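You operate a simulated robot arm through the tools that you are given. There is no shell and no other tool.

You are at the controls of a simulated robot arm. One attempt, no reset.

Task
Set up the heater for the job card's bearing, but don't start it.
Fine: bearing over the post, steel bar shut, red lever down, dial at the card's value, white switch on.

It is judged by the outcome, as a careful person would: the job done as asked, and still so three seconds after it is handed in. It fails if anything else is knocked over, pushed out of place, dropped, spilled or broken.

Robot
A 7-joint arm with a two-finger parallel gripper, fixed in place. Base frame: the origin is on the floor under the middle of its stand, x ahead of it, y to its left, z up. Lengths are in mm, angles in rad, forces in N, time in s.
With the tool pointing down near the work surface it reaches from about 400 to 900 mm from the base axis. Its first joint turns from -2.496 to 2.496 rad. Payload 3 kg.
The TCP is the grasp point between the finger pads, 30 mm short of the fingertips. In the tool frame z runs along the fingers and y along their closing line. The gripper opens to 94 mm. The fingers are 28 mm wide and 10 mm thick; the gripper's body (50 by 96 mm) begins 55 mm behind the TCP.
Orientation is told as [roll, pitch, yaw] about the base's x, y, z axes, in that order, counted from this pose: with the fingers straight down and closing along the base's y, the tool's x points along the base's -x, its y along +y and its z along -z.

Tools
- The arm moves only by the tool send_rows. Its arguments are lists of equal length, an entry for each row: "dr": the turn, a rotation vector about the base's x, y, z in rad, a list of three; "dp": the shift along the base's x, y, z in mm, a list of three; "jaw": the opening, from 0 (shut) to 1 (fully open). In form: {"dr": [[ax, ay, az], ...], "dp": [[tx, ty, tz], ...], "jaw": [jaw, ...]}. A call has 1 to 20 rows; each row shifts and turns the commanded pose from where the row before left it. Rows are played at 5 a second. More than 50 mm and 0.15 rad between two rows, or a gripper value outside its range, and nothing of the call is played. Where a pose cannot be reached the arm comes as near as it can. A force on the tool above 50 N (or 10 N above the force at the start of the call, whichever is more), or a blocked arm, ends the call early, and 0.2 s more pass. Each finger travels about 72 mm/s and halts on what it meets, pressing with about 31 N; the grip force reading is that of the motor and also rises with nothing between the fingers. The clock runs only during rows and for 0.2 s after the last one: add rows that do not move to give the fingers time. It gives the time, the measured TCP pose, the force on the tool (base axes), the opening and the grip force at its end, in the units of the frame above (readings bear some noise), with the torque about the TCP (base axes, N m) and any sound that the robot's microphone picked up.
- Cameras (640 x 400 px; columns grow to the right, rows downward): "scene" is fixed at [49.5, -501.3, 1483.8]; the picture's right is [-0.01, -1.00, 0.00], its down [-0.62, 0.01, -0.78] and it looks along [0.78, -0.01, -0.62] (base axes); focal length 214 px, centre (320, 200). "wrist" rides on the gripper at [76, 14, -103] in the tool frame; the picture's right is [-0.18, 0.98, 0.00], its down [-0.75, -0.14, -0.64] and it looks along [-0.63, -0.12, 0.77] (tool axes); focal length 243 px, centre (320, 200). There is no depth. A picture from a camera that has moved, and an enlarged one, comes with that camera's place and axes in the base frame and with its lens.
- snapshot(camera): a new picture of that camera. The clock stands still meanwhile.
- close_up(camera, box): a new picture of the part [left, top, right, bottom] of that camera's present view, enlarged. The clock stands still meanwhile.
- sign_off(): hands the job in; it is judged then, once.

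Nothing tells you positions but the pictures and the camera data. Unless the task says otherwise, let go and move clear before handing in.

The tools are called after "Emit:" as a command line: name --argument value ..., lists and objects as JSON in quotes. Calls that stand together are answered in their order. send_rows: Moves the arm, as the interface text tells. Its arguments: {"type":"object","properties":{"dr":{"type":"array","items":{"type":"array","items":{"type":"number"}}},"dp":{"type":"array","items":{"type":"array","items":{"type":"number"}}},"jaw":{"type":"array","items":{"type":"number"}}},"required":["dr","dp","jaw"]} The other tools are called the same way: snapshot (camera) takes a picture; close_up (camera, box) takes an enlarged picture of a part of a camera's view; sign_off () hands the job in.

At the start:

```text
t: 0.0
position: [433.7, 338.2, 1199.4]
tool_rot: [-0.001, -0.001, 0.0]
ft_force: [-0.2, -0.7, -1.1]
torque: [0.01, 0.0, 0.01]
finger_gap: 94.2
grasp_force: 0.0
```

scene: 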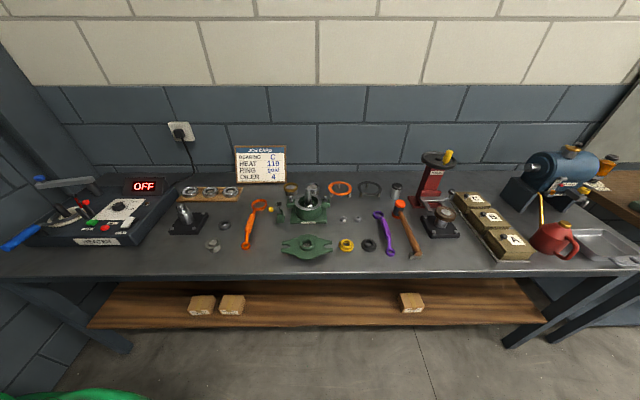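
wrist: 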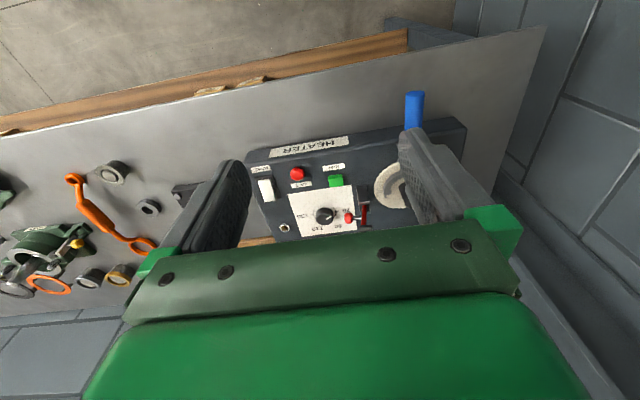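

I see a workbench with a heater at the far left, a job card on the wall side, and several parts. I'll take enlarged pictures of the card, the heater and the bearings first.

Emit:
close_up --camera "scene" --box '[225, 140, 295, 190]'

Emit:
close_up --camera "scene" --box '[0, 160, 180, 270]'

Emit:
close_up --camera "scene" --box '[160, 170, 300, 260]'

Emit:
close_up --camera "scene" --box '[420, 170, 560, 265]'

Emit:
close_up --camera "wrist" --box '[220, 80, 480, 250]'

```text
8.00 times, centred on (260, 165) of scene
camera zoom: at [49.5, -501.3, 1483.8], right [-0.01, -1.0, 0.0], down [-0.62, 0.01, -0.78], along [0.78, -0.01, -0.62], focal length 1716 px, centre (800, 480)
```

zoom: 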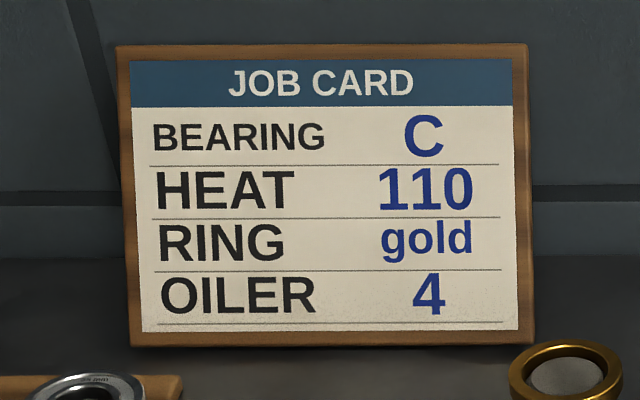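

```text
3.56 times, centred on (90, 215) of scene
camera zoom: at [49.5, -501.3, 1483.8], right [-0.01, -1.0, 0.0], down [-0.62, 0.01, -0.78], along [0.78, -0.01, -0.62], focal length 763 px, centre (1138, 147)
```

zoom: 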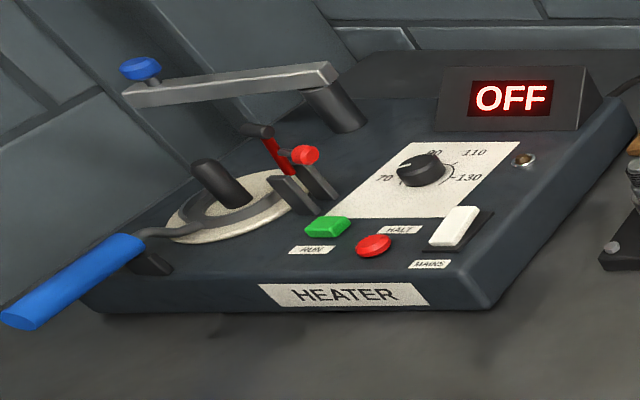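

```text
4.44 times, centred on (230, 215) of scene
camera zoom: at [49.5, -501.3, 1483.8], right [-0.01, -1.0, 0.0], down [-0.62, 0.01, -0.78], along [0.78, -0.01, -0.62], focal length 953 px, centre (720, 133)
```

zoom: 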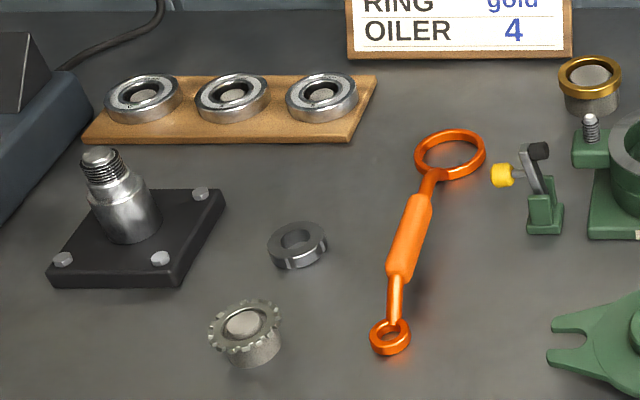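

```text
4.21 times, centred on (490, 218) of scene
camera zoom: at [49.5, -501.3, 1483.8], right [-0.01, -1.0, 0.0], down [-0.62, 0.01, -0.78], along [0.78, -0.01, -0.62], focal length 903 px, centre (-396, 126)
```

zoom: 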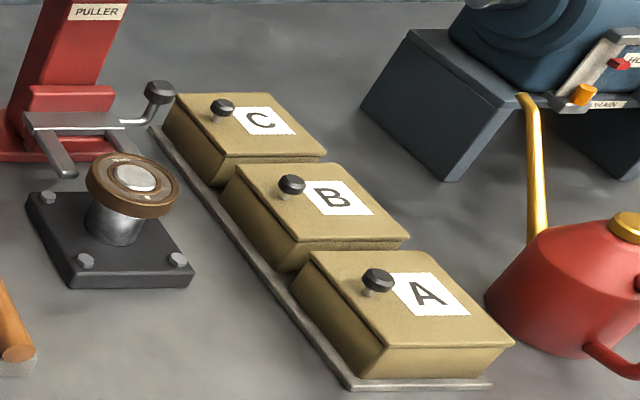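

```text
2.35 times, centred on (350, 165) of wrist
camera zoom: at [357.8, 350.9, 1303.7], right [0.18, 0.98, 0.0], down [0.75, -0.14, 0.64], along [0.63, -0.12, -0.77], focal length 571 px, centre (249, 282)
```

zoom: 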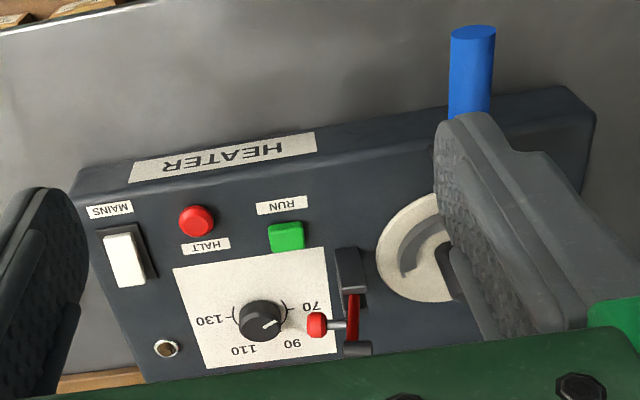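

The card says bearing C and heat 110. Three silver bearings sit on a wooden board behind the bench, near the heater. The A/B/C boxes look out of my reach, so I'll move the wrist camera over to read the bearings' marks.

Emit:
send_rows --dr '[[0, 0, 0], [0, 0, 0], [0, 0, 0], [0, 0, 0], [0, 0, 0], [0, 0, 0], [0, 0, 0], [0, 0, 0], [0, 0, 0], [0, 0, 0]]' --dp '[[29, -29, -13], [29, -29, -13], [29, -29, -13], [29, -29, -13], [29, -29, -13], [29, -29, -13], [29, -29, -13], [29, -29, -13], [29, -29, -13], [0, 0, 0]]' --jaw '[1, 1, 1, 1, 1, 1, 1, 1, 1, 1]'

Emit:
snapshot --camera "wrist"

Emit:
snapshot --camera "scene"

```text
t: 2.2
position: [695.0, 74.3, 1084.5]
tool_rot: [0.001, 0.001, 0.002]
ft_force: [-0.1, -0.5, -0.6]
torque: [-0.02, 0.01, 0.03]
finger_gap: 94.0
grasp_force: 0.0
```

```text
taken
camera wrist: at [619.7, 89.4, 1186.5], right [0.18, 0.98, 0.0], down [0.75, -0.14, 0.64], along [0.63, -0.12, -0.77], focal length 243 px, centre (320, 200)
```

wrist: 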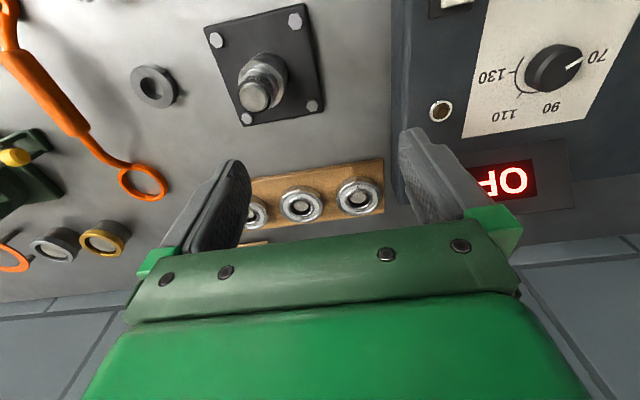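

```text
taken
```

scene: 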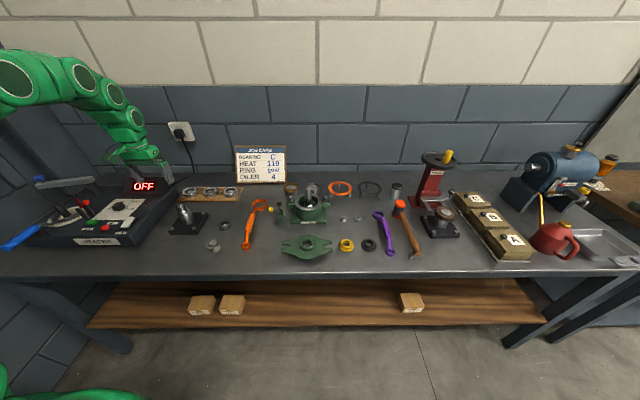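

The three bearings are visible under the gripper. I'll zoom in to read them.

Emit:
close_up --camera "wrist" --box '[230, 150, 400, 250]'

Emit:
close_up --camera "scene" --box '[170, 175, 250, 210]'

```text
3.76 times, centred on (315, 200) of wrist
camera zoom: at [619.7, 89.4, 1186.5], right [0.18, 0.98, 0.0], down [0.75, -0.14, 0.64], along [0.63, -0.12, -0.77], focal length 913 px, centre (339, 200)
```

zoom: 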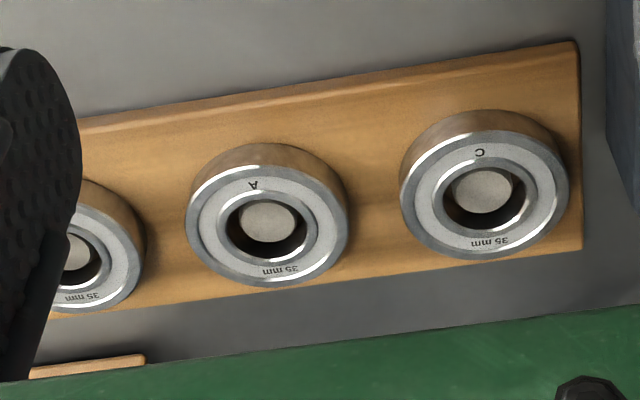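

```text
8.00 times, centred on (210, 192) of scene
camera zoom: at [49.5, -501.3, 1483.8], right [-0.01, -1.0, 0.0], down [-0.62, 0.01, -0.78], along [0.78, -0.01, -0.62], focal length 1716 px, centre (1200, 260)
```

zoom: 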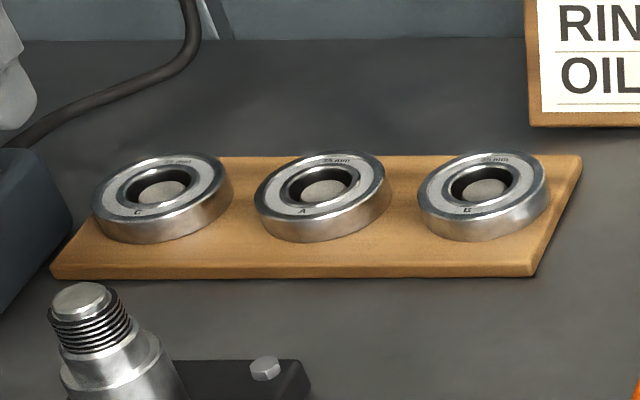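

The left-hand bearing, nearest the heater, is C. I place its top centre at about (876, 105, 886), with an outer diameter of about 72 mm. Next I'll look closely at the heater.

Emit:
send_rows --dr '[[0, 0, 0], [0, 0, 0], [0, 0, 0], [0, 0, 0], [0, 0, 0], [0, 0, 0], [0, 0, 0], [0, 0, 0], [0, 0, 0], [0, 0, 0], [0, 0, 0]]' --dp '[[-17, 37, 8], [-17, 37, 8], [-17, 37, 8], [-17, 37, 8], [-17, 37, 8], [-17, 37, 8], [-17, 37, 8], [-17, 37, 8], [-17, 37, 8], [-17, 37, 8], [0, 0, 0]]' --jaw '[1, 1, 1, 1, 1, 1, 1, 1, 1, 1, 1]'

Emit:
snapshot --camera "wrist"

Emit:
close_up --camera "wrist" --box '[180, 50, 460, 225]'

Emit:
close_up --camera "scene" --box '[0, 165, 110, 255]'

```text
t: 4.6
position: [526.5, 446.1, 1160.2]
tool_rot: [0.001, 0.001, -0.001]
ft_force: [-0.6, -0.2, -0.2]
torque: [0.01, 0.01, 0.01]
finger_gap: 93.9
grasp_force: 0.1
```

```text
taken
camera wrist: at [449.4, 459.0, 1263.5], right [0.18, 0.98, 0.0], down [0.75, -0.14, 0.64], along [0.63, -0.12, -0.77], focal length 243 px, centre (320, 200)
```

wrist: 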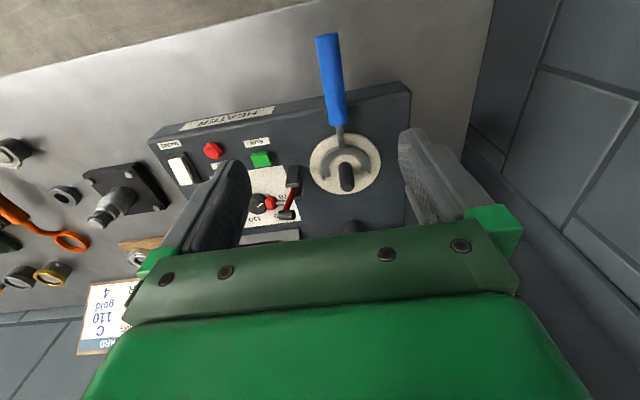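

```text
2.29 times, centred on (320, 138) of wrist
camera zoom: at [449.4, 459.0, 1263.5], right [0.18, 0.98, 0.0], down [0.75, -0.14, 0.64], along [0.63, -0.12, -0.77], focal length 555 px, centre (320, 343)
```

zoom: 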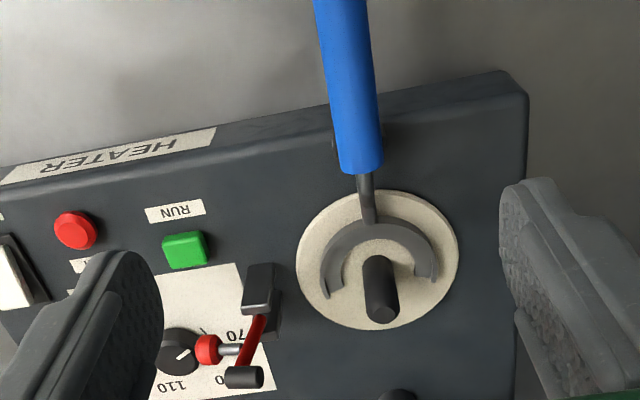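

```text
4.44 times, centred on (55, 210) of scene
camera zoom: at [49.5, -501.3, 1483.8], right [-0.01, -1.0, 0.0], down [-0.62, 0.01, -0.78], along [0.78, -0.01, -0.62], focal length 953 px, centre (1498, 156)
```

zoom: 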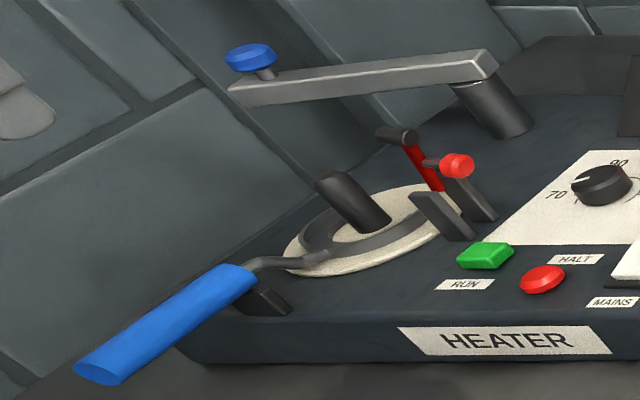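

The heater has a white plate with a dark post at about (666, 460) and a blue-handled fork lying around it. The red lever stands upright at about (664, 375), and the bar is swung open at the back. I'll move closer to learn how the lever, bar and switch work.

Emit:
send_rows --dr '[[0, 0, 0], [0, 0, 0], [0, 0, 0], [0, 0, 0]]' --dp '[[18, -16, -34], [18, -15, -33], [18, -15, -33], [0, 0, 0]]' --jaw '[1, 1, 1, 1]'

Emit:
snapshot --camera "wrist"

Emit:
close_up --camera "wrist" --box '[240, 60, 420, 240]'

```text
t: 5.6
position: [580.3, 397.4, 1060.6]
tool_rot: [-0.002, 0.001, 0.002]
ft_force: [0.0, -0.3, 0.0]
torque: [-0.04, -0.02, 0.01]
finger_gap: 93.9
grasp_force: 0.1
```

```text
taken
camera wrist: at [504.0, 410.8, 1163.9], right [0.18, 0.98, 0.0], down [0.75, -0.14, 0.64], along [0.63, -0.12, -0.77], focal length 243 px, centre (320, 200)
```

wrist: 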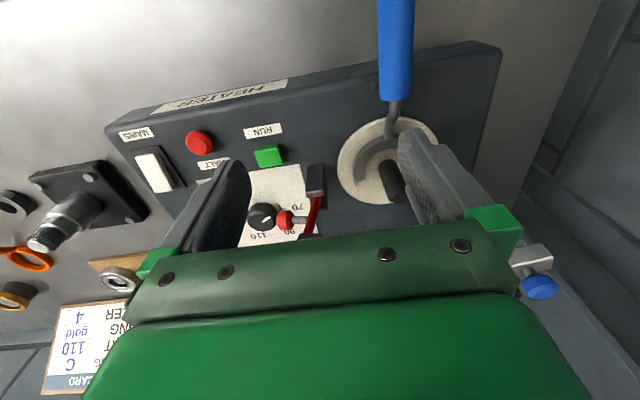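

```text
2.22 times, centred on (330, 150) of wrist
camera zoom: at [504.0, 410.8, 1163.9], right [0.18, 0.98, 0.0], down [0.75, -0.14, 0.64], along [0.63, -0.12, -0.77], focal length 539 px, centre (298, 311)
```

zoom: 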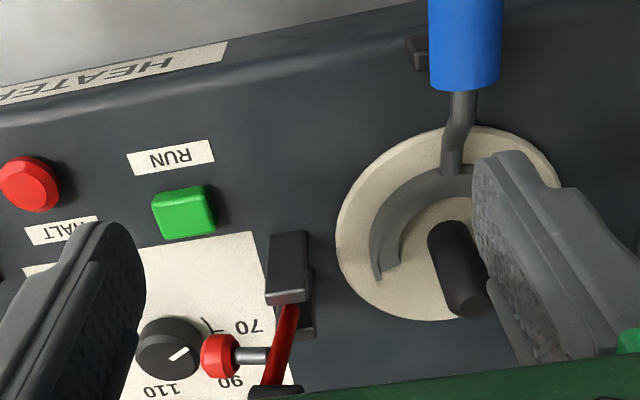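

The lever seems to pivot about the x direction and swing toward the post. I'll tilt the tool so the camera looks nearly level and gives me a side view of the lever, post and bar heights.

Emit:
send_rows --dr '[[0, -0.15, 0], [0, -0.15, 0], [0, -0.15, 0], [0, -0.15, 0], [0, 0, 0]]' --dp '[[-12, -2, -6], [-12, -2, -6], [-12, -2, -6], [-12, -2, -6], [0, 0, 0]]' --jaw '[1, 1, 1, 1, 1]'

Emit:
snapshot --camera "wrist"

Emit:
close_up --camera "wrist" --box '[240, 60, 420, 240]'

```text
t: 6.8
position: [531.2, 389.9, 1039.9]
tool_rot: [0.0, -0.601, 0.0]
ft_force: [1.0, 0.5, 0.0]
torque: [0.0, 0.03, 0.01]
finger_gap: 94.2
grasp_force: 0.1
```

```text
taken
camera wrist: at [410.4, 405.1, 1081.5], right [0.15, 0.98, 0.1], down [0.26, -0.14, 0.96], along [0.95, -0.12, -0.28], focal length 243 px, centre (320, 200)
```

wrist: 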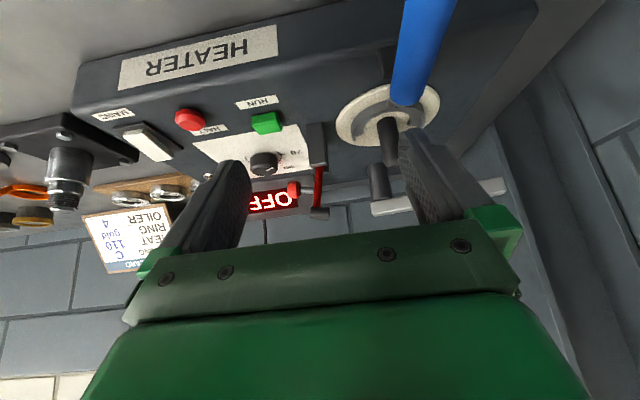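

```text
2.22 times, centred on (330, 150) of wrist
camera zoom: at [410.4, 405.1, 1081.5], right [0.15, 0.98, 0.1], down [0.26, -0.14, 0.96], along [0.95, -0.12, -0.28], focal length 539 px, centre (298, 311)
```

zoom: 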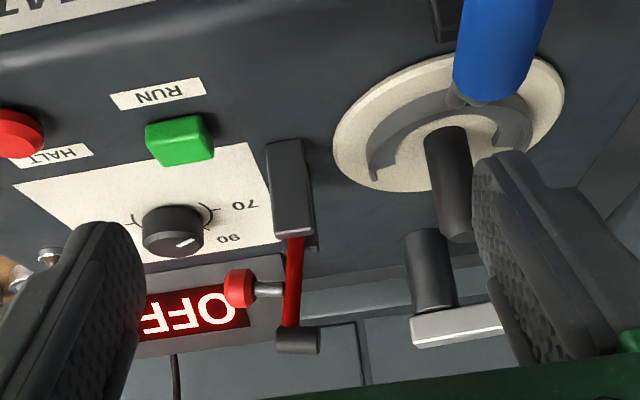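

The side view confirms it. The lever's black pad swings over toward the post, and the bar hinges on a back pillar at about (811, 463) with its blue knob at about (772, 593, 1028). First comes the bearing: I'll go above C with the tool yawed 90° so the fingers close along x, because the heater wall and bearing A sit too close on its y sides.

Emit:
send_rows --dr '[[0, 0.15, 0], [0, 0.15, 0], [0, 0.15, 0], [0, 0.15, 0], [0, 0, 0.1428], [0, 0, 0.1428], [0, 0, 0.1428], [0, 0, 0.1428], [0, 0, 0.1428], [0, 0, 0.1428], [0, 0, 0.1428], [0, 0, 0.1428], [0, 0, 0.1428], [0, 0, 0.1428], [0, 0, 0.1428], [0, 0, 0]]' --dp '[[12, 0, 25], [12, 0, 25], [12, 0, 25], [12, 0, 25], [24, -26, -5], [24, -26, -5], [24, -26, -5], [24, -26, -5], [24, -26, -5], [24, -26, -5], [24, -26, -5], [24, -26, -5], [24, -26, -5], [24, -26, -5], [24, -26, -5], [0, 0, 0]]' --jaw '[1, 1, 1, 1, 1, 1, 1, 1, 1, 1, 1, 1, 1, 1, 1, 1]'

Emit:
snapshot --camera "wrist"

Emit:
snapshot --camera "scene"

```text
t: 10.2
position: [840.5, 106.1, 1087.0]
tool_rot: [0.002, 0.002, 1.573]
ft_force: [-0.2, 0.1, 0.0]
torque: [-0.02, -0.02, -0.01]
finger_gap: 93.9
grasp_force: 0.1
```

```text
taken
camera wrist: at [827.9, 28.9, 1190.4], right [-0.98, 0.18, 0.0], down [0.14, 0.75, 0.64], along [0.12, 0.63, -0.77], focal length 243 px, centre (320, 200)
```

wrist: 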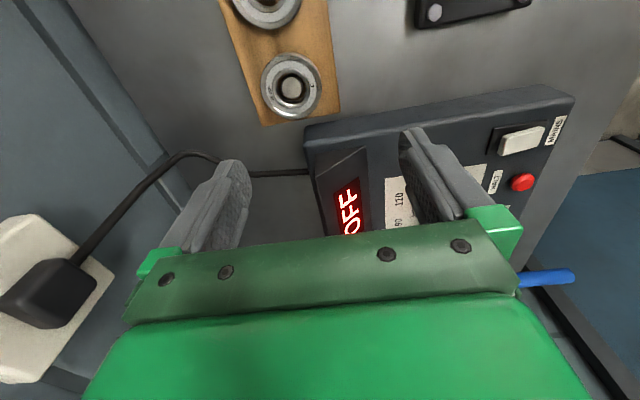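

```text
taken
```

scene: 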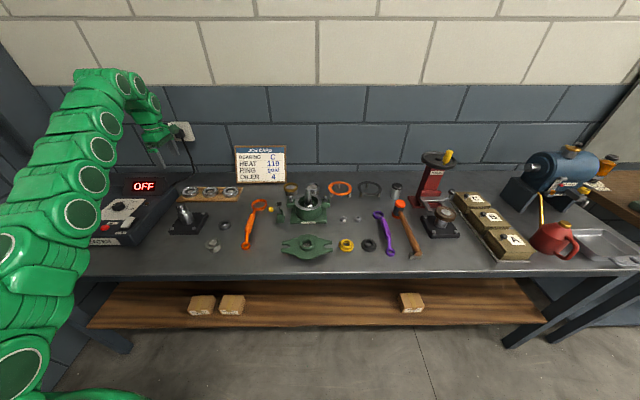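

I'm above the board and bearing C is in view. I'll zoom in to locate it precisely.

Emit:
close_up --camera "wrist" --box '[230, 20, 350, 140]'

Emit:
close_up --camera "wrist" --box '[460, 80, 600, 200]'

```text
3.33 times, centred on (290, 80) of wrist
camera zoom: at [827.9, 28.9, 1190.4], right [-0.98, 0.18, 0.0], down [0.14, 0.75, 0.64], along [0.12, 0.63, -0.77], focal length 809 px, centre (420, 600)
```

zoom: 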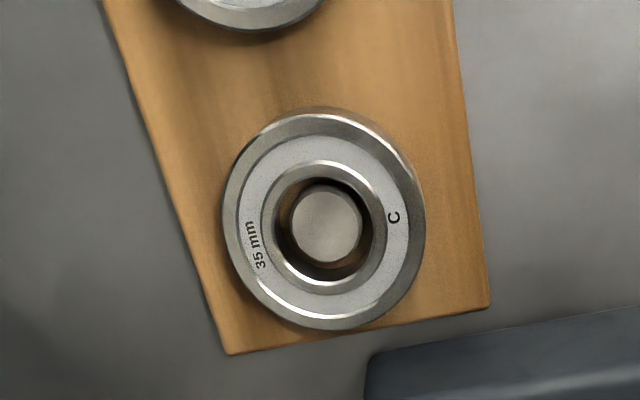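

```text
3.33 times, centred on (530, 140) of wrist
camera zoom: at [827.9, 28.9, 1190.4], right [-0.98, 0.18, 0.0], down [0.14, 0.75, 0.64], along [0.12, 0.63, -0.77], focal length 809 px, centre (-380, 400)
```

zoom: 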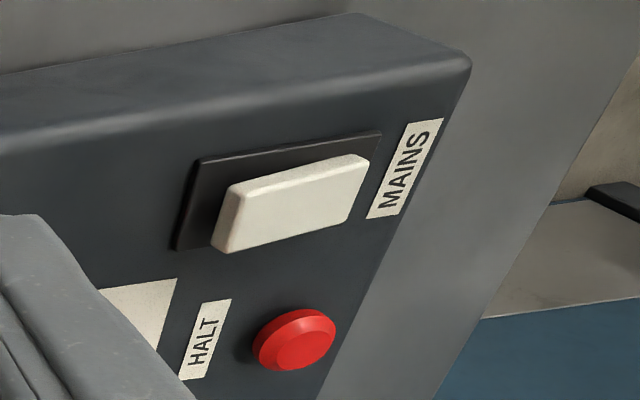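

Two views agree that bearing C is centred at about (876, 104) with its top near z 886. I'll move straight over it and come down partway, then check the alignment.

Emit:
send_rows --dr '[[0, 0, 0], [0, 0, 0], [0, 0, 0], [0, 0, 0], [0, 0, 0]]' --dp '[[36, -2, -20], [0, 0, -40], [0, 0, -40], [0, 0, -27], [0, 0, 0]]' --jaw '[1, 1, 1, 1, 1]'

Emit:
snapshot --camera "wrist"

Emit:
close_up --camera "wrist" --box '[220, 80, 420, 220]'

Emit:
close_up --camera "scene" --box '[140, 150, 240, 220]'

```text
t: 11.4
position: [847.7, 106.5, 971.0]
tool_rot: [0.0, 0.001, 1.569]
ft_force: [0.3, -0.2, -0.7]
torque: [0.01, -0.02, -0.02]
finger_gap: 94.0
grasp_force: 0.2
out of reach, approached as far as the arm can: row 1
```

```text
taken
camera wrist: at [832.7, 29.5, 1074.6], right [-0.98, 0.18, 0.0], down [0.14, 0.75, 0.64], along [0.12, 0.63, -0.77], focal length 243 px, centre (320, 200)
```

wrist: 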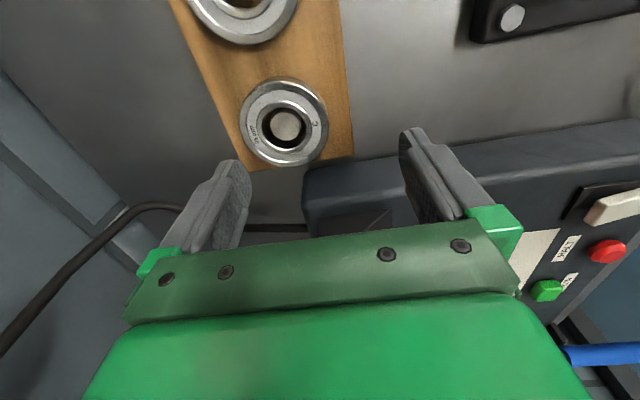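

```text
2.86 times, centred on (320, 150) of wrist
camera zoom: at [832.7, 29.5, 1074.6], right [-0.98, 0.18, 0.0], down [0.14, 0.75, 0.64], along [0.12, 0.63, -0.77], focal length 693 px, centre (320, 343)
```

zoom: 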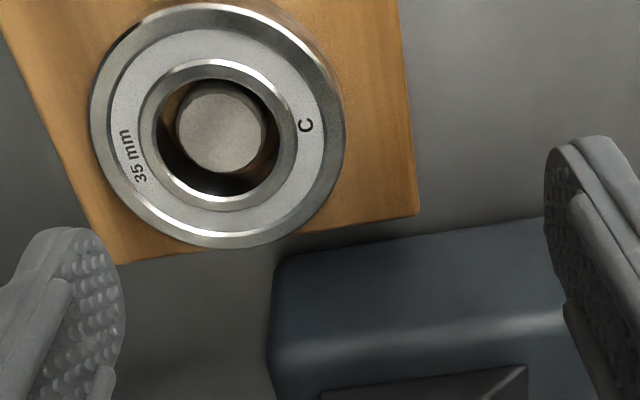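

```text
5.71 times, centred on (190, 185) of scene
camera zoom: at [49.5, -501.3, 1483.8], right [-0.01, -1.0, 0.0], down [-0.62, 0.01, -0.78], along [0.78, -0.01, -0.62], focal length 1226 px, centre (1063, 286)
```

zoom: 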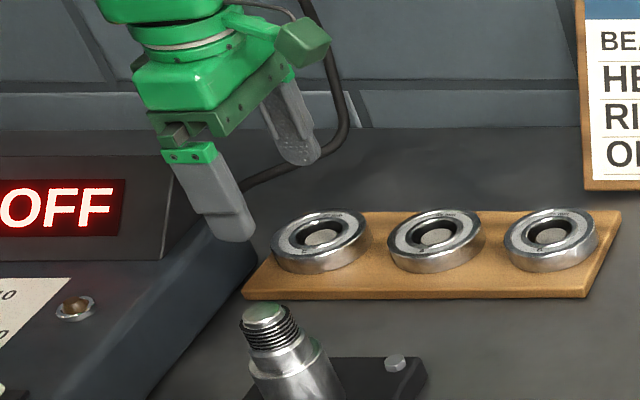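

At that height the reach ended at x≈848. The reach should grow lower down, so I'll come down to just above the bearing and then move forward.

Emit:
send_rows --dr '[[0, 0, 0], [0, 0, 0], [0, 0, 0], [0, 0, 0], [0, 0, 0], [0, 0, 0]]' --dp '[[0, 0, -20], [0, 0, -19], [10, -1, 0], [10, -1, 0], [8, -1, 0], [0, 0, 0]]' --jaw '[1, 1, 1, 1, 1, 1]'

Emit:
snapshot --camera "wrist"

Emit:
close_up --camera "wrist" --box '[220, 80, 420, 220]'

Emit:
close_up --camera "scene" --box '[150, 160, 230, 210]'

```text
t: 12.8
position: [876.7, 105.1, 931.7]
tool_rot: [-0.002, 0.0, 1.571]
ft_force: [-0.1, 0.2, 0.6]
torque: [0.0, -0.01, -0.03]
finger_gap: 93.9
grasp_force: 0.1
```

```text
taken
camera wrist: at [862.7, 27.1, 1035.2], right [-0.98, 0.18, 0.0], down [0.14, 0.75, 0.64], along [0.12, 0.63, -0.77], focal length 243 px, centre (320, 200)
```

wrist: 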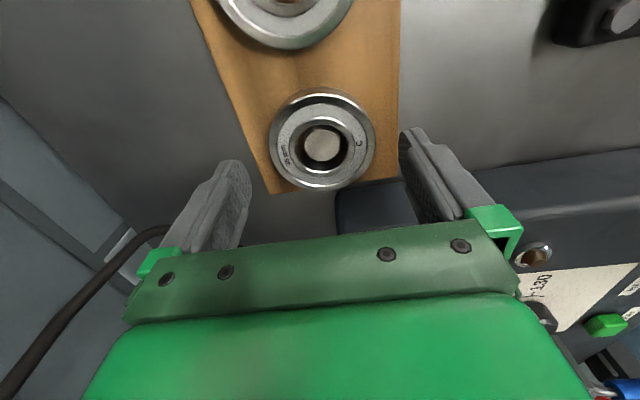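

```text
2.86 times, centred on (320, 150) of wrist
camera zoom: at [862.7, 27.1, 1035.2], right [-0.98, 0.18, 0.0], down [0.14, 0.75, 0.64], along [0.12, 0.63, -0.77], focal length 693 px, centre (320, 343)
```

zoom: 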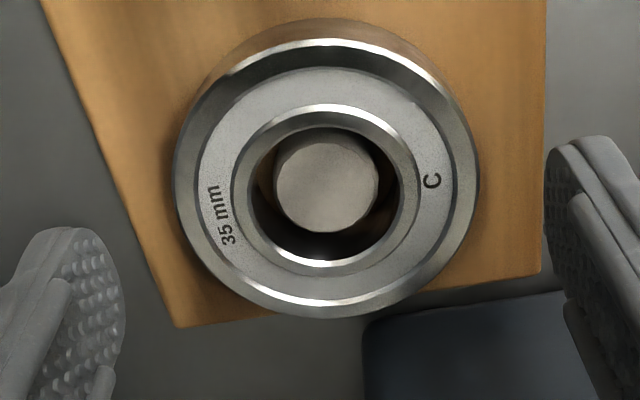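

```text
8.00 times, centred on (190, 185) of scene
camera zoom: at [49.5, -501.3, 1483.8], right [-0.01, -1.0, 0.0], down [-0.62, 0.01, -0.78], along [0.78, -0.01, -0.62], focal length 1716 px, centre (1360, 320)
```

zoom: 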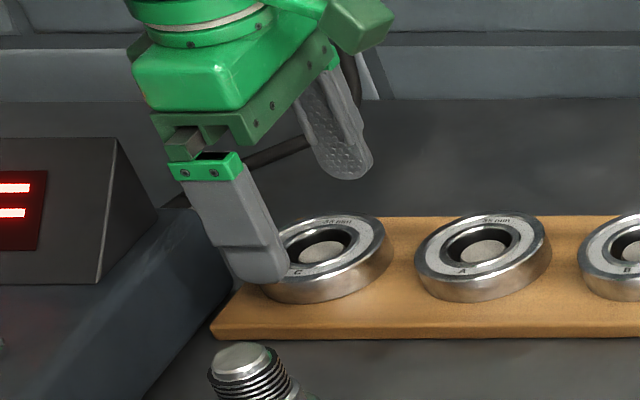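

The tool is now centred over bearing C to within 2 mm. I'll lower the fingers around it and close on it.

Emit:
send_rows --dr '[[0, 0, 0], [0, 0, 0], [0, 0, 0], [0, 0, 0]]' --dp '[[-1, -2, -10], [0, 0, -9], [0, 0, -8], [0, 0, 0]]' --jaw '[1, 1, 1, 1]'

Emit:
close_up --camera "wrist" --box '[200, 80, 440, 240]'

Emit:
close_up --camera "scene" --box '[150, 160, 230, 210]'

```text
t: 13.8
position: [879.0, 99.2, 905.8]
tool_rot: [0.001, -0.001, 1.572]
ft_force: [-0.2, -0.3, 0.0]
torque: [-0.02, -0.01, -0.05]
finger_gap: 94.3
grasp_force: 0.1
```

```text
2.50 times, centred on (320, 160) of wrist
camera zoom: at [863.6, 23.5, 1008.1], right [-0.98, 0.18, 0.0], down [0.14, 0.75, 0.64], along [0.12, 0.63, -0.77], focal length 606 px, centre (320, 300)
```

zoom: 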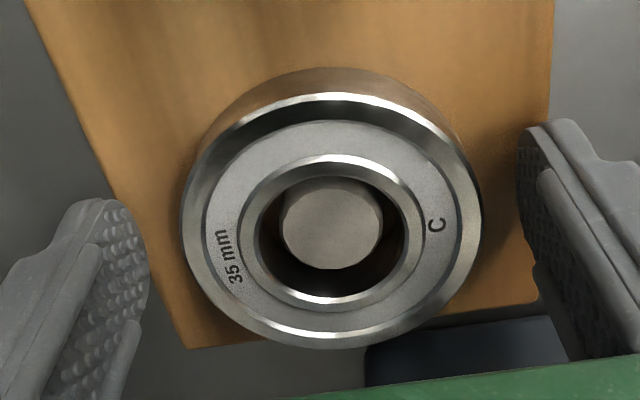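

```text
8.00 times, centred on (190, 185) of scene
camera zoom: at [49.5, -501.3, 1483.8], right [-0.01, -1.0, 0.0], down [-0.62, 0.01, -0.78], along [0.78, -0.01, -0.62], focal length 1716 px, centre (1360, 320)
```

zoom: 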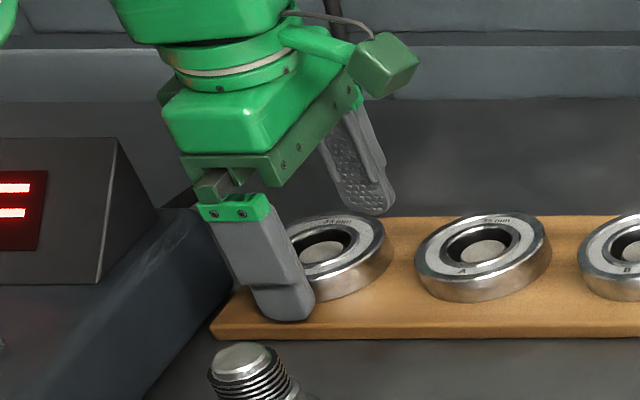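

The bearing sits between the fingers, about 2 mm off along x. I'll correct that, lower 2 mm and close.

Emit:
send_rows --dr '[[0, 0, 0], [0, 0, 0], [0, 0, 0], [0, 0, 0], [0, 0, 0], [0, 0, 0]]' --dp '[[-2, 1, -2], [0, 0, 0], [0, 0, 0], [0, 0, 0], [0, 0, 0], [0, 0, 0]]' --jaw '[1, 0.85, 0.6, 0.5, 0.5, 0.5]'

Emit:
close_up --camera "wrist" --box '[200, 80, 440, 240]'

```text
t: 15.2
position: [875.3, 102.7, 902.6]
tool_rot: [-0.002, 0.002, 1.571]
ft_force: [2.4, 1.7, 4.0]
torque: [0.09, -0.29, 0.01]
finger_gap: 71.0
grasp_force: 30.7
```

```text
2.50 times, centred on (320, 160) of wrist
camera zoom: at [861.7, 25.2, 1006.1], right [-0.98, 0.18, 0.0], down [0.14, 0.75, 0.64], along [0.12, 0.63, -0.77], focal length 606 px, centre (320, 300)
```

zoom: 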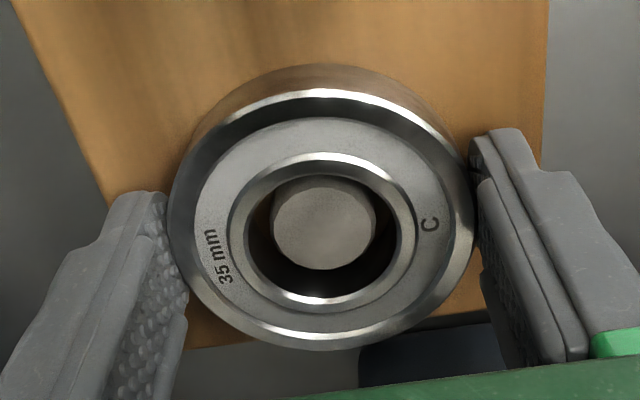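

Bearing C is gripped with a 71 mm gap at about 31 N. I'll lift it off its peg, draw it back and up, and check it is held.

Emit:
send_rows --dr '[[0, 0, 0], [0, 0, 0], [0, 0, 0], [0, 0, 0], [0, 0, 0], [0, 0, 0], [0, 0, 0], [0, 0, 0], [0, 0, 0], [0, 0, 0]]' --dp '[[0, 0, 8], [0, 0, 12], [0, 0, 15], [-14, 0, 22], [-14, 0, 22], [-14, 0, 25], [-14, 0, 25], [-14, 0, 25], [-14, 0, 25], [0, 0, 0]]' --jaw '[0.5, 0.5, 0.5, 0.5, 0.5, 0.5, 0.5, 0.5, 0.5, 0.5]'

Emit:
snapshot --camera "wrist"

Emit:
close_up --camera "scene" --box '[110, 120, 250, 220]'

```text
t: 17.4
position: [789.6, 103.9, 1083.2]
tool_rot: [-0.001, -0.001, 1.572]
ft_force: [0.0, 0.4, -2.6]
torque: [0.02, -0.01, 0.0]
finger_gap: 71.2
grasp_force: 31.1
```

```text
taken
camera wrist: at [776.4, 27.2, 1186.2], right [-0.98, 0.18, 0.0], down [0.14, 0.75, 0.64], along [0.12, 0.63, -0.77], focal length 243 px, centre (320, 200)
```

wrist: 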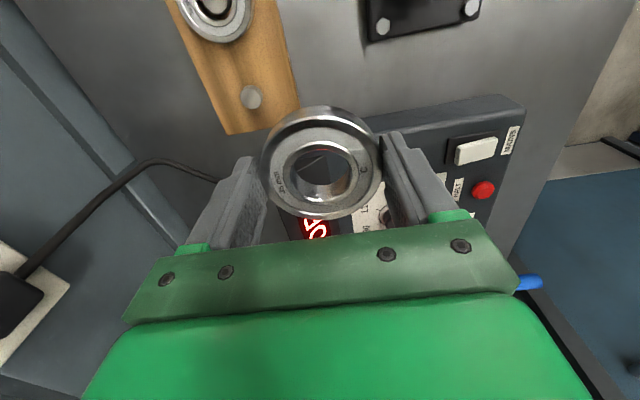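

```text
4.00 times, centred on (180, 170) of scene
camera zoom: at [49.5, -501.3, 1483.8], right [-0.01, -1.0, 0.0], down [-0.62, 0.01, -0.78], along [0.78, -0.01, -0.62], focal length 858 px, centre (880, 320)
```

zoom: 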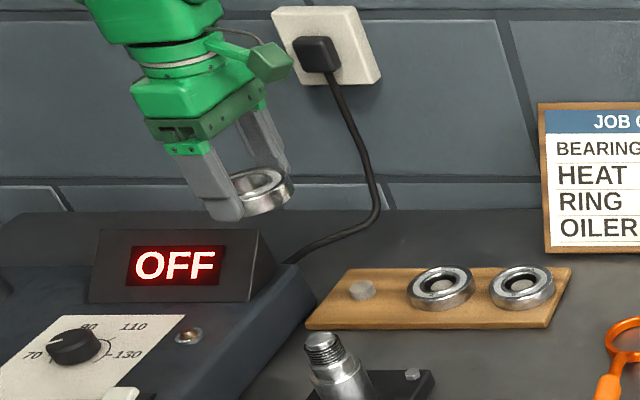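

The bearing is held level and the peg is empty. Next I'll carry it high across to the heater post, turning back to yaw 0 so the fingers straddle the post along y, clear of the fork handle.

Emit:
send_rows --dr '[[0, 0, -0.1428], [0, 0, -0.1428], [0, 0, -0.1428], [0, 0, -0.1428], [0, 0, -0.1428], [0, 0, -0.1428], [0, 0, -0.1428], [0, 0, -0.1428], [0, 0, -0.1428], [0, 0, -0.1428], [0, 0, -0.1428], [0, 0, 0]]' --dp '[[-11, 32, 5], [-11, 32, 5], [-11, 32, 5], [-11, 32, 5], [-11, 32, 2], [-11, 32, 2], [-11, 32, 2], [-11, 32, 1], [-11, 32, 0], [-11, 32, 0], [-11, 32, 0], [0, 0, 0]]' --jaw '[0.5, 0.5, 0.5, 0.5, 0.5, 0.5, 0.5, 0.5, 0.5, 0.5, 0.5, 0.5]'

Emit:
snapshot --camera "wrist"

Emit:
close_up --camera "wrist" --box '[220, 60, 420, 240]'

Emit:
close_up --camera "scene" --box '[0, 120, 140, 240]'

```text
t: 20.0
position: [667.8, 451.3, 1108.0]
tool_rot: [0.001, 0.002, 0.0]
ft_force: [0.6, 0.5, -3.2]
torque: [-0.02, 0.02, 0.03]
finger_gap: 71.2
grasp_force: 31.1
```

```text
taken
camera wrist: at [592.4, 465.2, 1210.1], right [0.18, 0.98, 0.0], down [0.75, -0.14, 0.64], along [0.63, -0.12, -0.77], focal length 243 px, centre (320, 200)
```

wrist: 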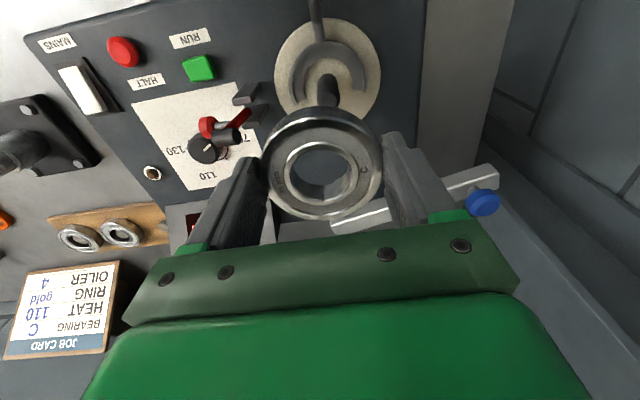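

```text
2.22 times, centred on (320, 150) of wrist
camera zoom: at [592.4, 465.2, 1210.1], right [0.18, 0.98, 0.0], down [0.75, -0.14, 0.64], along [0.63, -0.12, -0.77], focal length 539 px, centre (320, 311)
```

zoom: 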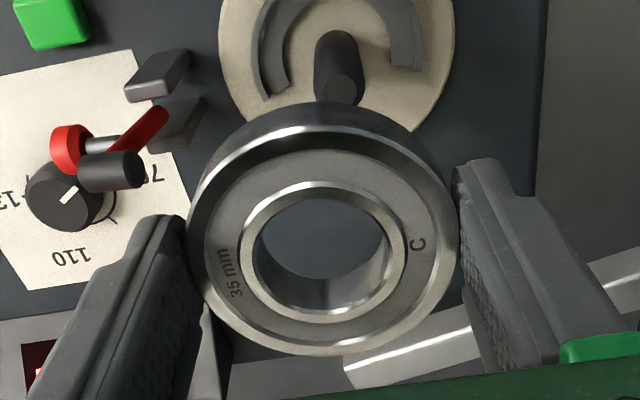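

```text
3.33 times, centred on (70, 180) of scene
camera zoom: at [49.5, -501.3, 1483.8], right [-0.01, -1.0, 0.0], down [-0.62, 0.01, -0.78], along [0.78, -0.01, -0.62], focal length 715 px, centre (1153, 267)
```

zoom: 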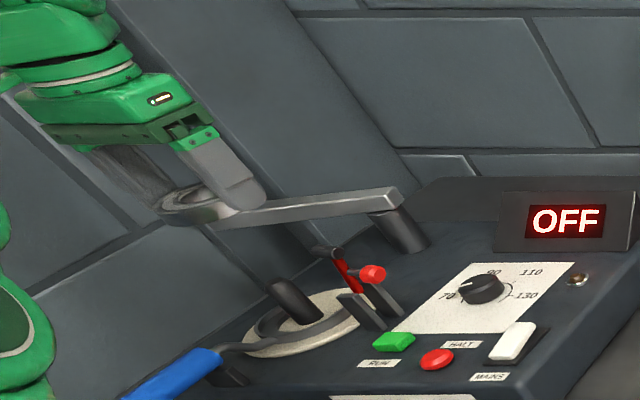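

The bearing hangs about 9 mm short of the post in y and about 2 mm off in x. I'll correct that and come down to just above the post top, then check again.

Emit:
send_rows --dr '[[0, 0, 0], [0, 0, 0], [0, 0, 0], [0, 0, 0], [0, 0, 0], [0, 0, 0]]' --dp '[[-2, 9, 0], [0, 0, -25], [0, 0, -25], [0, 0, -20], [0, 0, -15], [0, 0, 0]]' --jaw '[0.5, 0.5, 0.5, 0.5, 0.5, 0.5]'

Emit:
close_up --camera "wrist" --box '[220, 60, 420, 240]'

Emit:
close_up --camera "scene" --box '[0, 150, 110, 240]'

```text
t: 21.4
position: [667.7, 463.0, 1024.4]
tool_rot: [0.0, 0.0, 0.003]
ft_force: [0.2, 0.4, -2.3]
torque: [0.0, 0.0, -0.02]
finger_gap: 71.2
grasp_force: 30.9
```

```text
2.22 times, centred on (320, 150) of wrist
camera zoom: at [591.3, 477.0, 1126.9], right [0.18, 0.98, 0.0], down [0.75, -0.14, 0.64], along [0.63, -0.12, -0.77], focal length 539 px, centre (320, 311)
```

zoom: 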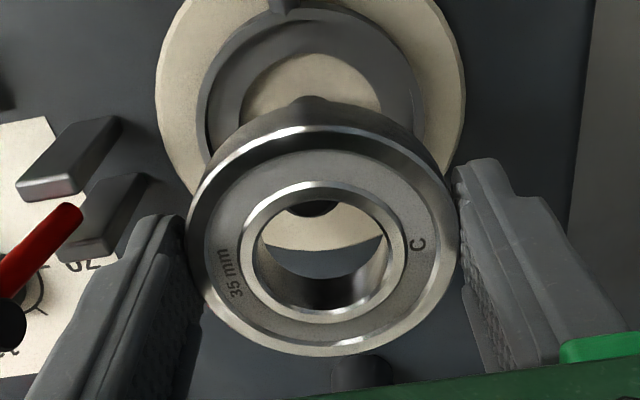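

```text
4.44 times, centred on (55, 195) of scene
camera zoom: at [49.5, -501.3, 1483.8], right [-0.01, -1.0, 0.0], down [-0.62, 0.01, -0.78], along [0.78, -0.01, -0.62], focal length 953 px, centre (1498, 222)
```

zoom: 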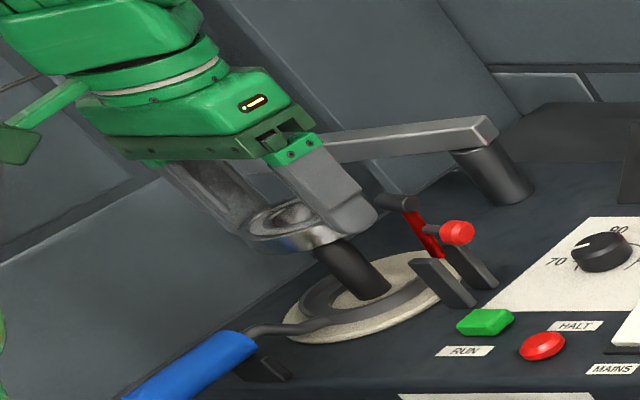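

Through the bore I can see the post sitting about 3 mm off in y and 2 mm off in x. I'll correct that and lower the bearing onto the post slowly, stopping partway to look.

Emit:
send_rows --dr '[[0, 0, 0], [0, 0, 0], [0, 0, 0], [0, 0, 0], [0, 0, 0], [0, 0, 0]]' --dp '[[-2, -3, 0], [0, 0, -8], [0, 0, -8], [0, 0, -8], [0, 0, -8], [0, 0, 0]]' --jaw '[0.5, 0.5, 0.5, 0.5, 0.5, 0.5]'

Emit:
close_up --camera "wrist" --box '[220, 60, 420, 240]'

Emit:
close_up --camera "scene" --box '[0, 150, 110, 240]'

```text
t: 22.8
position: [664.2, 460.1, 991.9]
tool_rot: [-0.001, 0.0, 0.0]
ft_force: [0.6, -0.2, -3.5]
torque: [-0.04, 0.01, -0.01]
finger_gap: 71.5
grasp_force: 30.9
```

```text
2.22 times, centred on (320, 150) of wrist
camera zoom: at [588.5, 473.8, 1094.6], right [0.18, 0.98, 0.0], down [0.75, -0.14, 0.64], along [0.63, -0.12, -0.77], focal length 539 px, centre (320, 311)
```

zoom: 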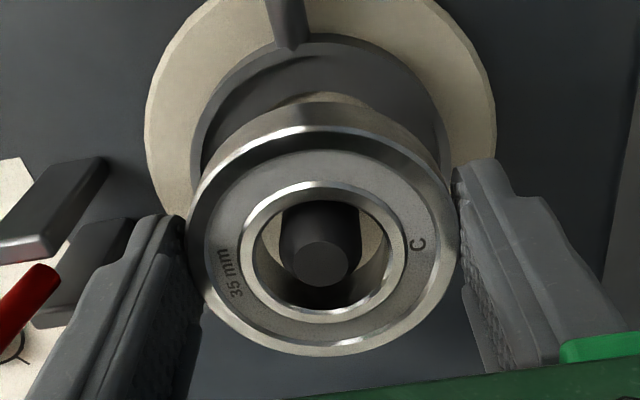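

```text
4.44 times, centred on (55, 195) of scene
camera zoom: at [49.5, -501.3, 1483.8], right [-0.01, -1.0, 0.0], down [-0.62, 0.01, -0.78], along [0.78, -0.01, -0.62], focal length 953 px, centre (1498, 222)
```

zoom: 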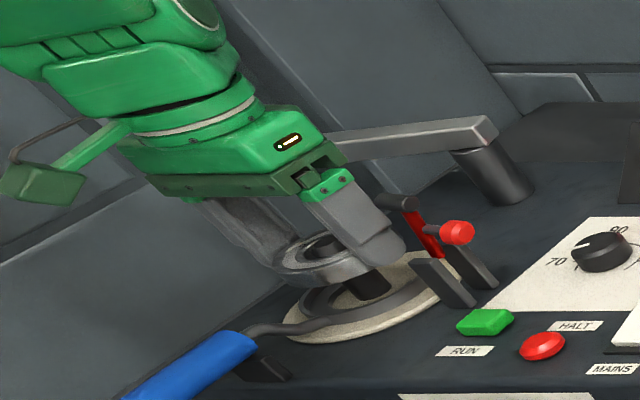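

The post is centred in the bore. I'll keep lowering.

Emit:
send_rows --dr '[[0, 0, 0], [0, 0, 0], [0, 0, 0], [0, 0, 0], [0, 0, 0]]' --dp '[[0, 0, -7], [0, 0, -7], [0, 0, -7], [0, 0, -6], [0, 0, 0]]' --jaw '[0.5, 0.5, 0.5, 0.5, 0.5]'

Emit:
close_up --camera "wrist" --box '[220, 60, 420, 240]'

Emit:
close_up --camera "scene" --box '[0, 160, 110, 240]'

```text
t: 24.0
position: [664.3, 460.3, 965.8]
tool_rot: [0.002, -0.002, 0.0]
ft_force: [-12.1, -8.1, 37.8]
torque: [-1.38, 0.68, -0.2]
finger_gap: 71.1
grasp_force: 30.7
```

```text
2.22 times, centred on (320, 150) of wrist
camera zoom: at [588.4, 472.9, 1069.8], right [0.18, 0.98, 0.0], down [0.75, -0.14, 0.64], along [0.63, -0.12, -0.77], focal length 539 px, centre (320, 311)
```

zoom: 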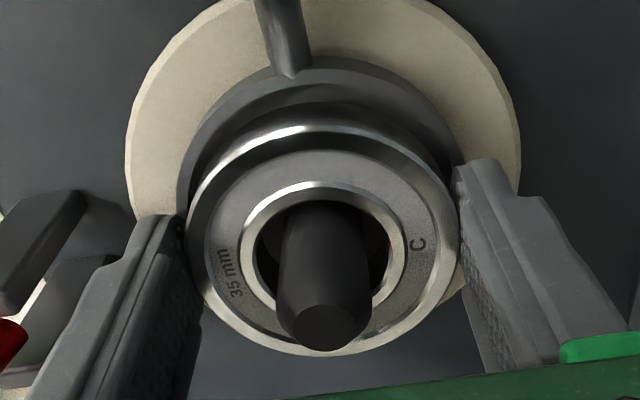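

```text
5.00 times, centred on (55, 200) of scene
camera zoom: at [49.5, -501.3, 1483.8], right [-0.01, -1.0, 0.0], down [-0.62, 0.01, -0.78], along [0.78, -0.01, -0.62], focal length 1072 px, centre (1645, 200)
```

zoom: 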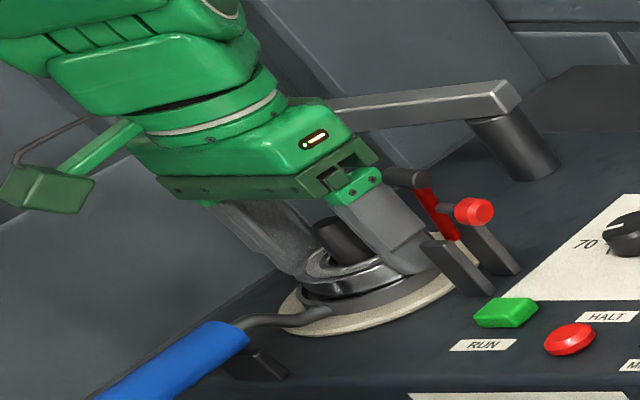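

The upward force of 38 N shows the bearing is resting on the fork ring around the post. I'll ease up slightly to unload it, then open the fingers partway.

Emit:
send_rows --dr '[[0, 0, 0], [0, 0, 0]]' --dp '[[0, 0, 1], [0, 0, 0]]' --jaw '[0.5, 0.5]'

```text
t: 24.6
position: [665.6, 460.0, 967.3]
tool_rot: [0.001, -0.002, 0.001]
ft_force: [-8.9, -5.4, 40.9]
torque: [-1.44, 0.53, -0.04]
finger_gap: 71.2
grasp_force: 30.8
```

Contact force is still about 41 N, so I'll ease up a bit more.

Emit:
send_rows --dr '[[0, 0, 0], [0, 0, 0]]' --dp '[[0, 0, 1.5], [0, 0, 0]]' --jaw '[0.5, 0.5]'

```text
t: 25.2
position: [664.7, 460.7, 967.2]
tool_rot: [0.001, 0.002, 0.002]
ft_force: [-2.0, -0.5, 5.2]
torque: [0.29, 0.04, 0.02]
finger_gap: 71.1
grasp_force: 30.9
```

It is now only lightly in contact. I'll open the fingers gently to about 82 mm.

Emit:
send_rows --dr '[[0, 0, 0], [0, 0, 0], [0, 0, 0], [0, 0, 0], [0, 0, 0]]' --dp '[[0, 0, 0], [0, 0, 0], [0, 0, 0], [0, 0, 0], [0, 0, 0]]' --jaw '[0.76, 0.78, 0.82, 0.87, 0.87]'

Emit:
close_up --camera "wrist" --box '[220, 60, 420, 240]'

Emit:
close_up --camera "scene" --box '[0, 160, 110, 240]'

```text
t: 26.4
position: [665.0, 459.0, 967.8]
tool_rot: [0.001, 0.001, 0.001]
ft_force: [-0.3, -0.9, -0.3]
torque: [0.0, 0.02, -0.02]
finger_gap: 82.0
grasp_force: 0.2
```

```text
2.22 times, centred on (320, 150) of wrist
camera zoom: at [589.1, 473.1, 1071.0], right [0.18, 0.98, 0.0], down [0.75, -0.14, 0.64], along [0.63, -0.12, -0.77], focal length 539 px, centre (320, 311)
```

zoom: 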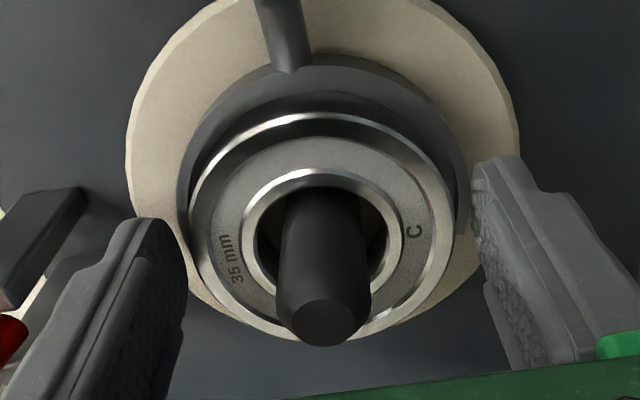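

```text
5.00 times, centred on (55, 200) of scene
camera zoom: at [49.5, -501.3, 1483.8], right [-0.01, -1.0, 0.0], down [-0.62, 0.01, -0.78], along [0.78, -0.01, -0.62], focal length 1072 px, centre (1645, 200)
```

zoom: 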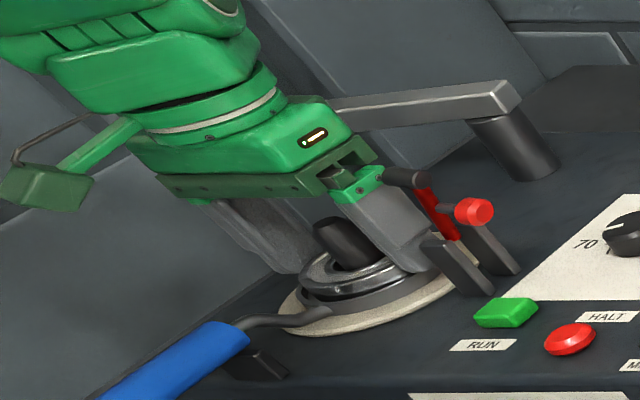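

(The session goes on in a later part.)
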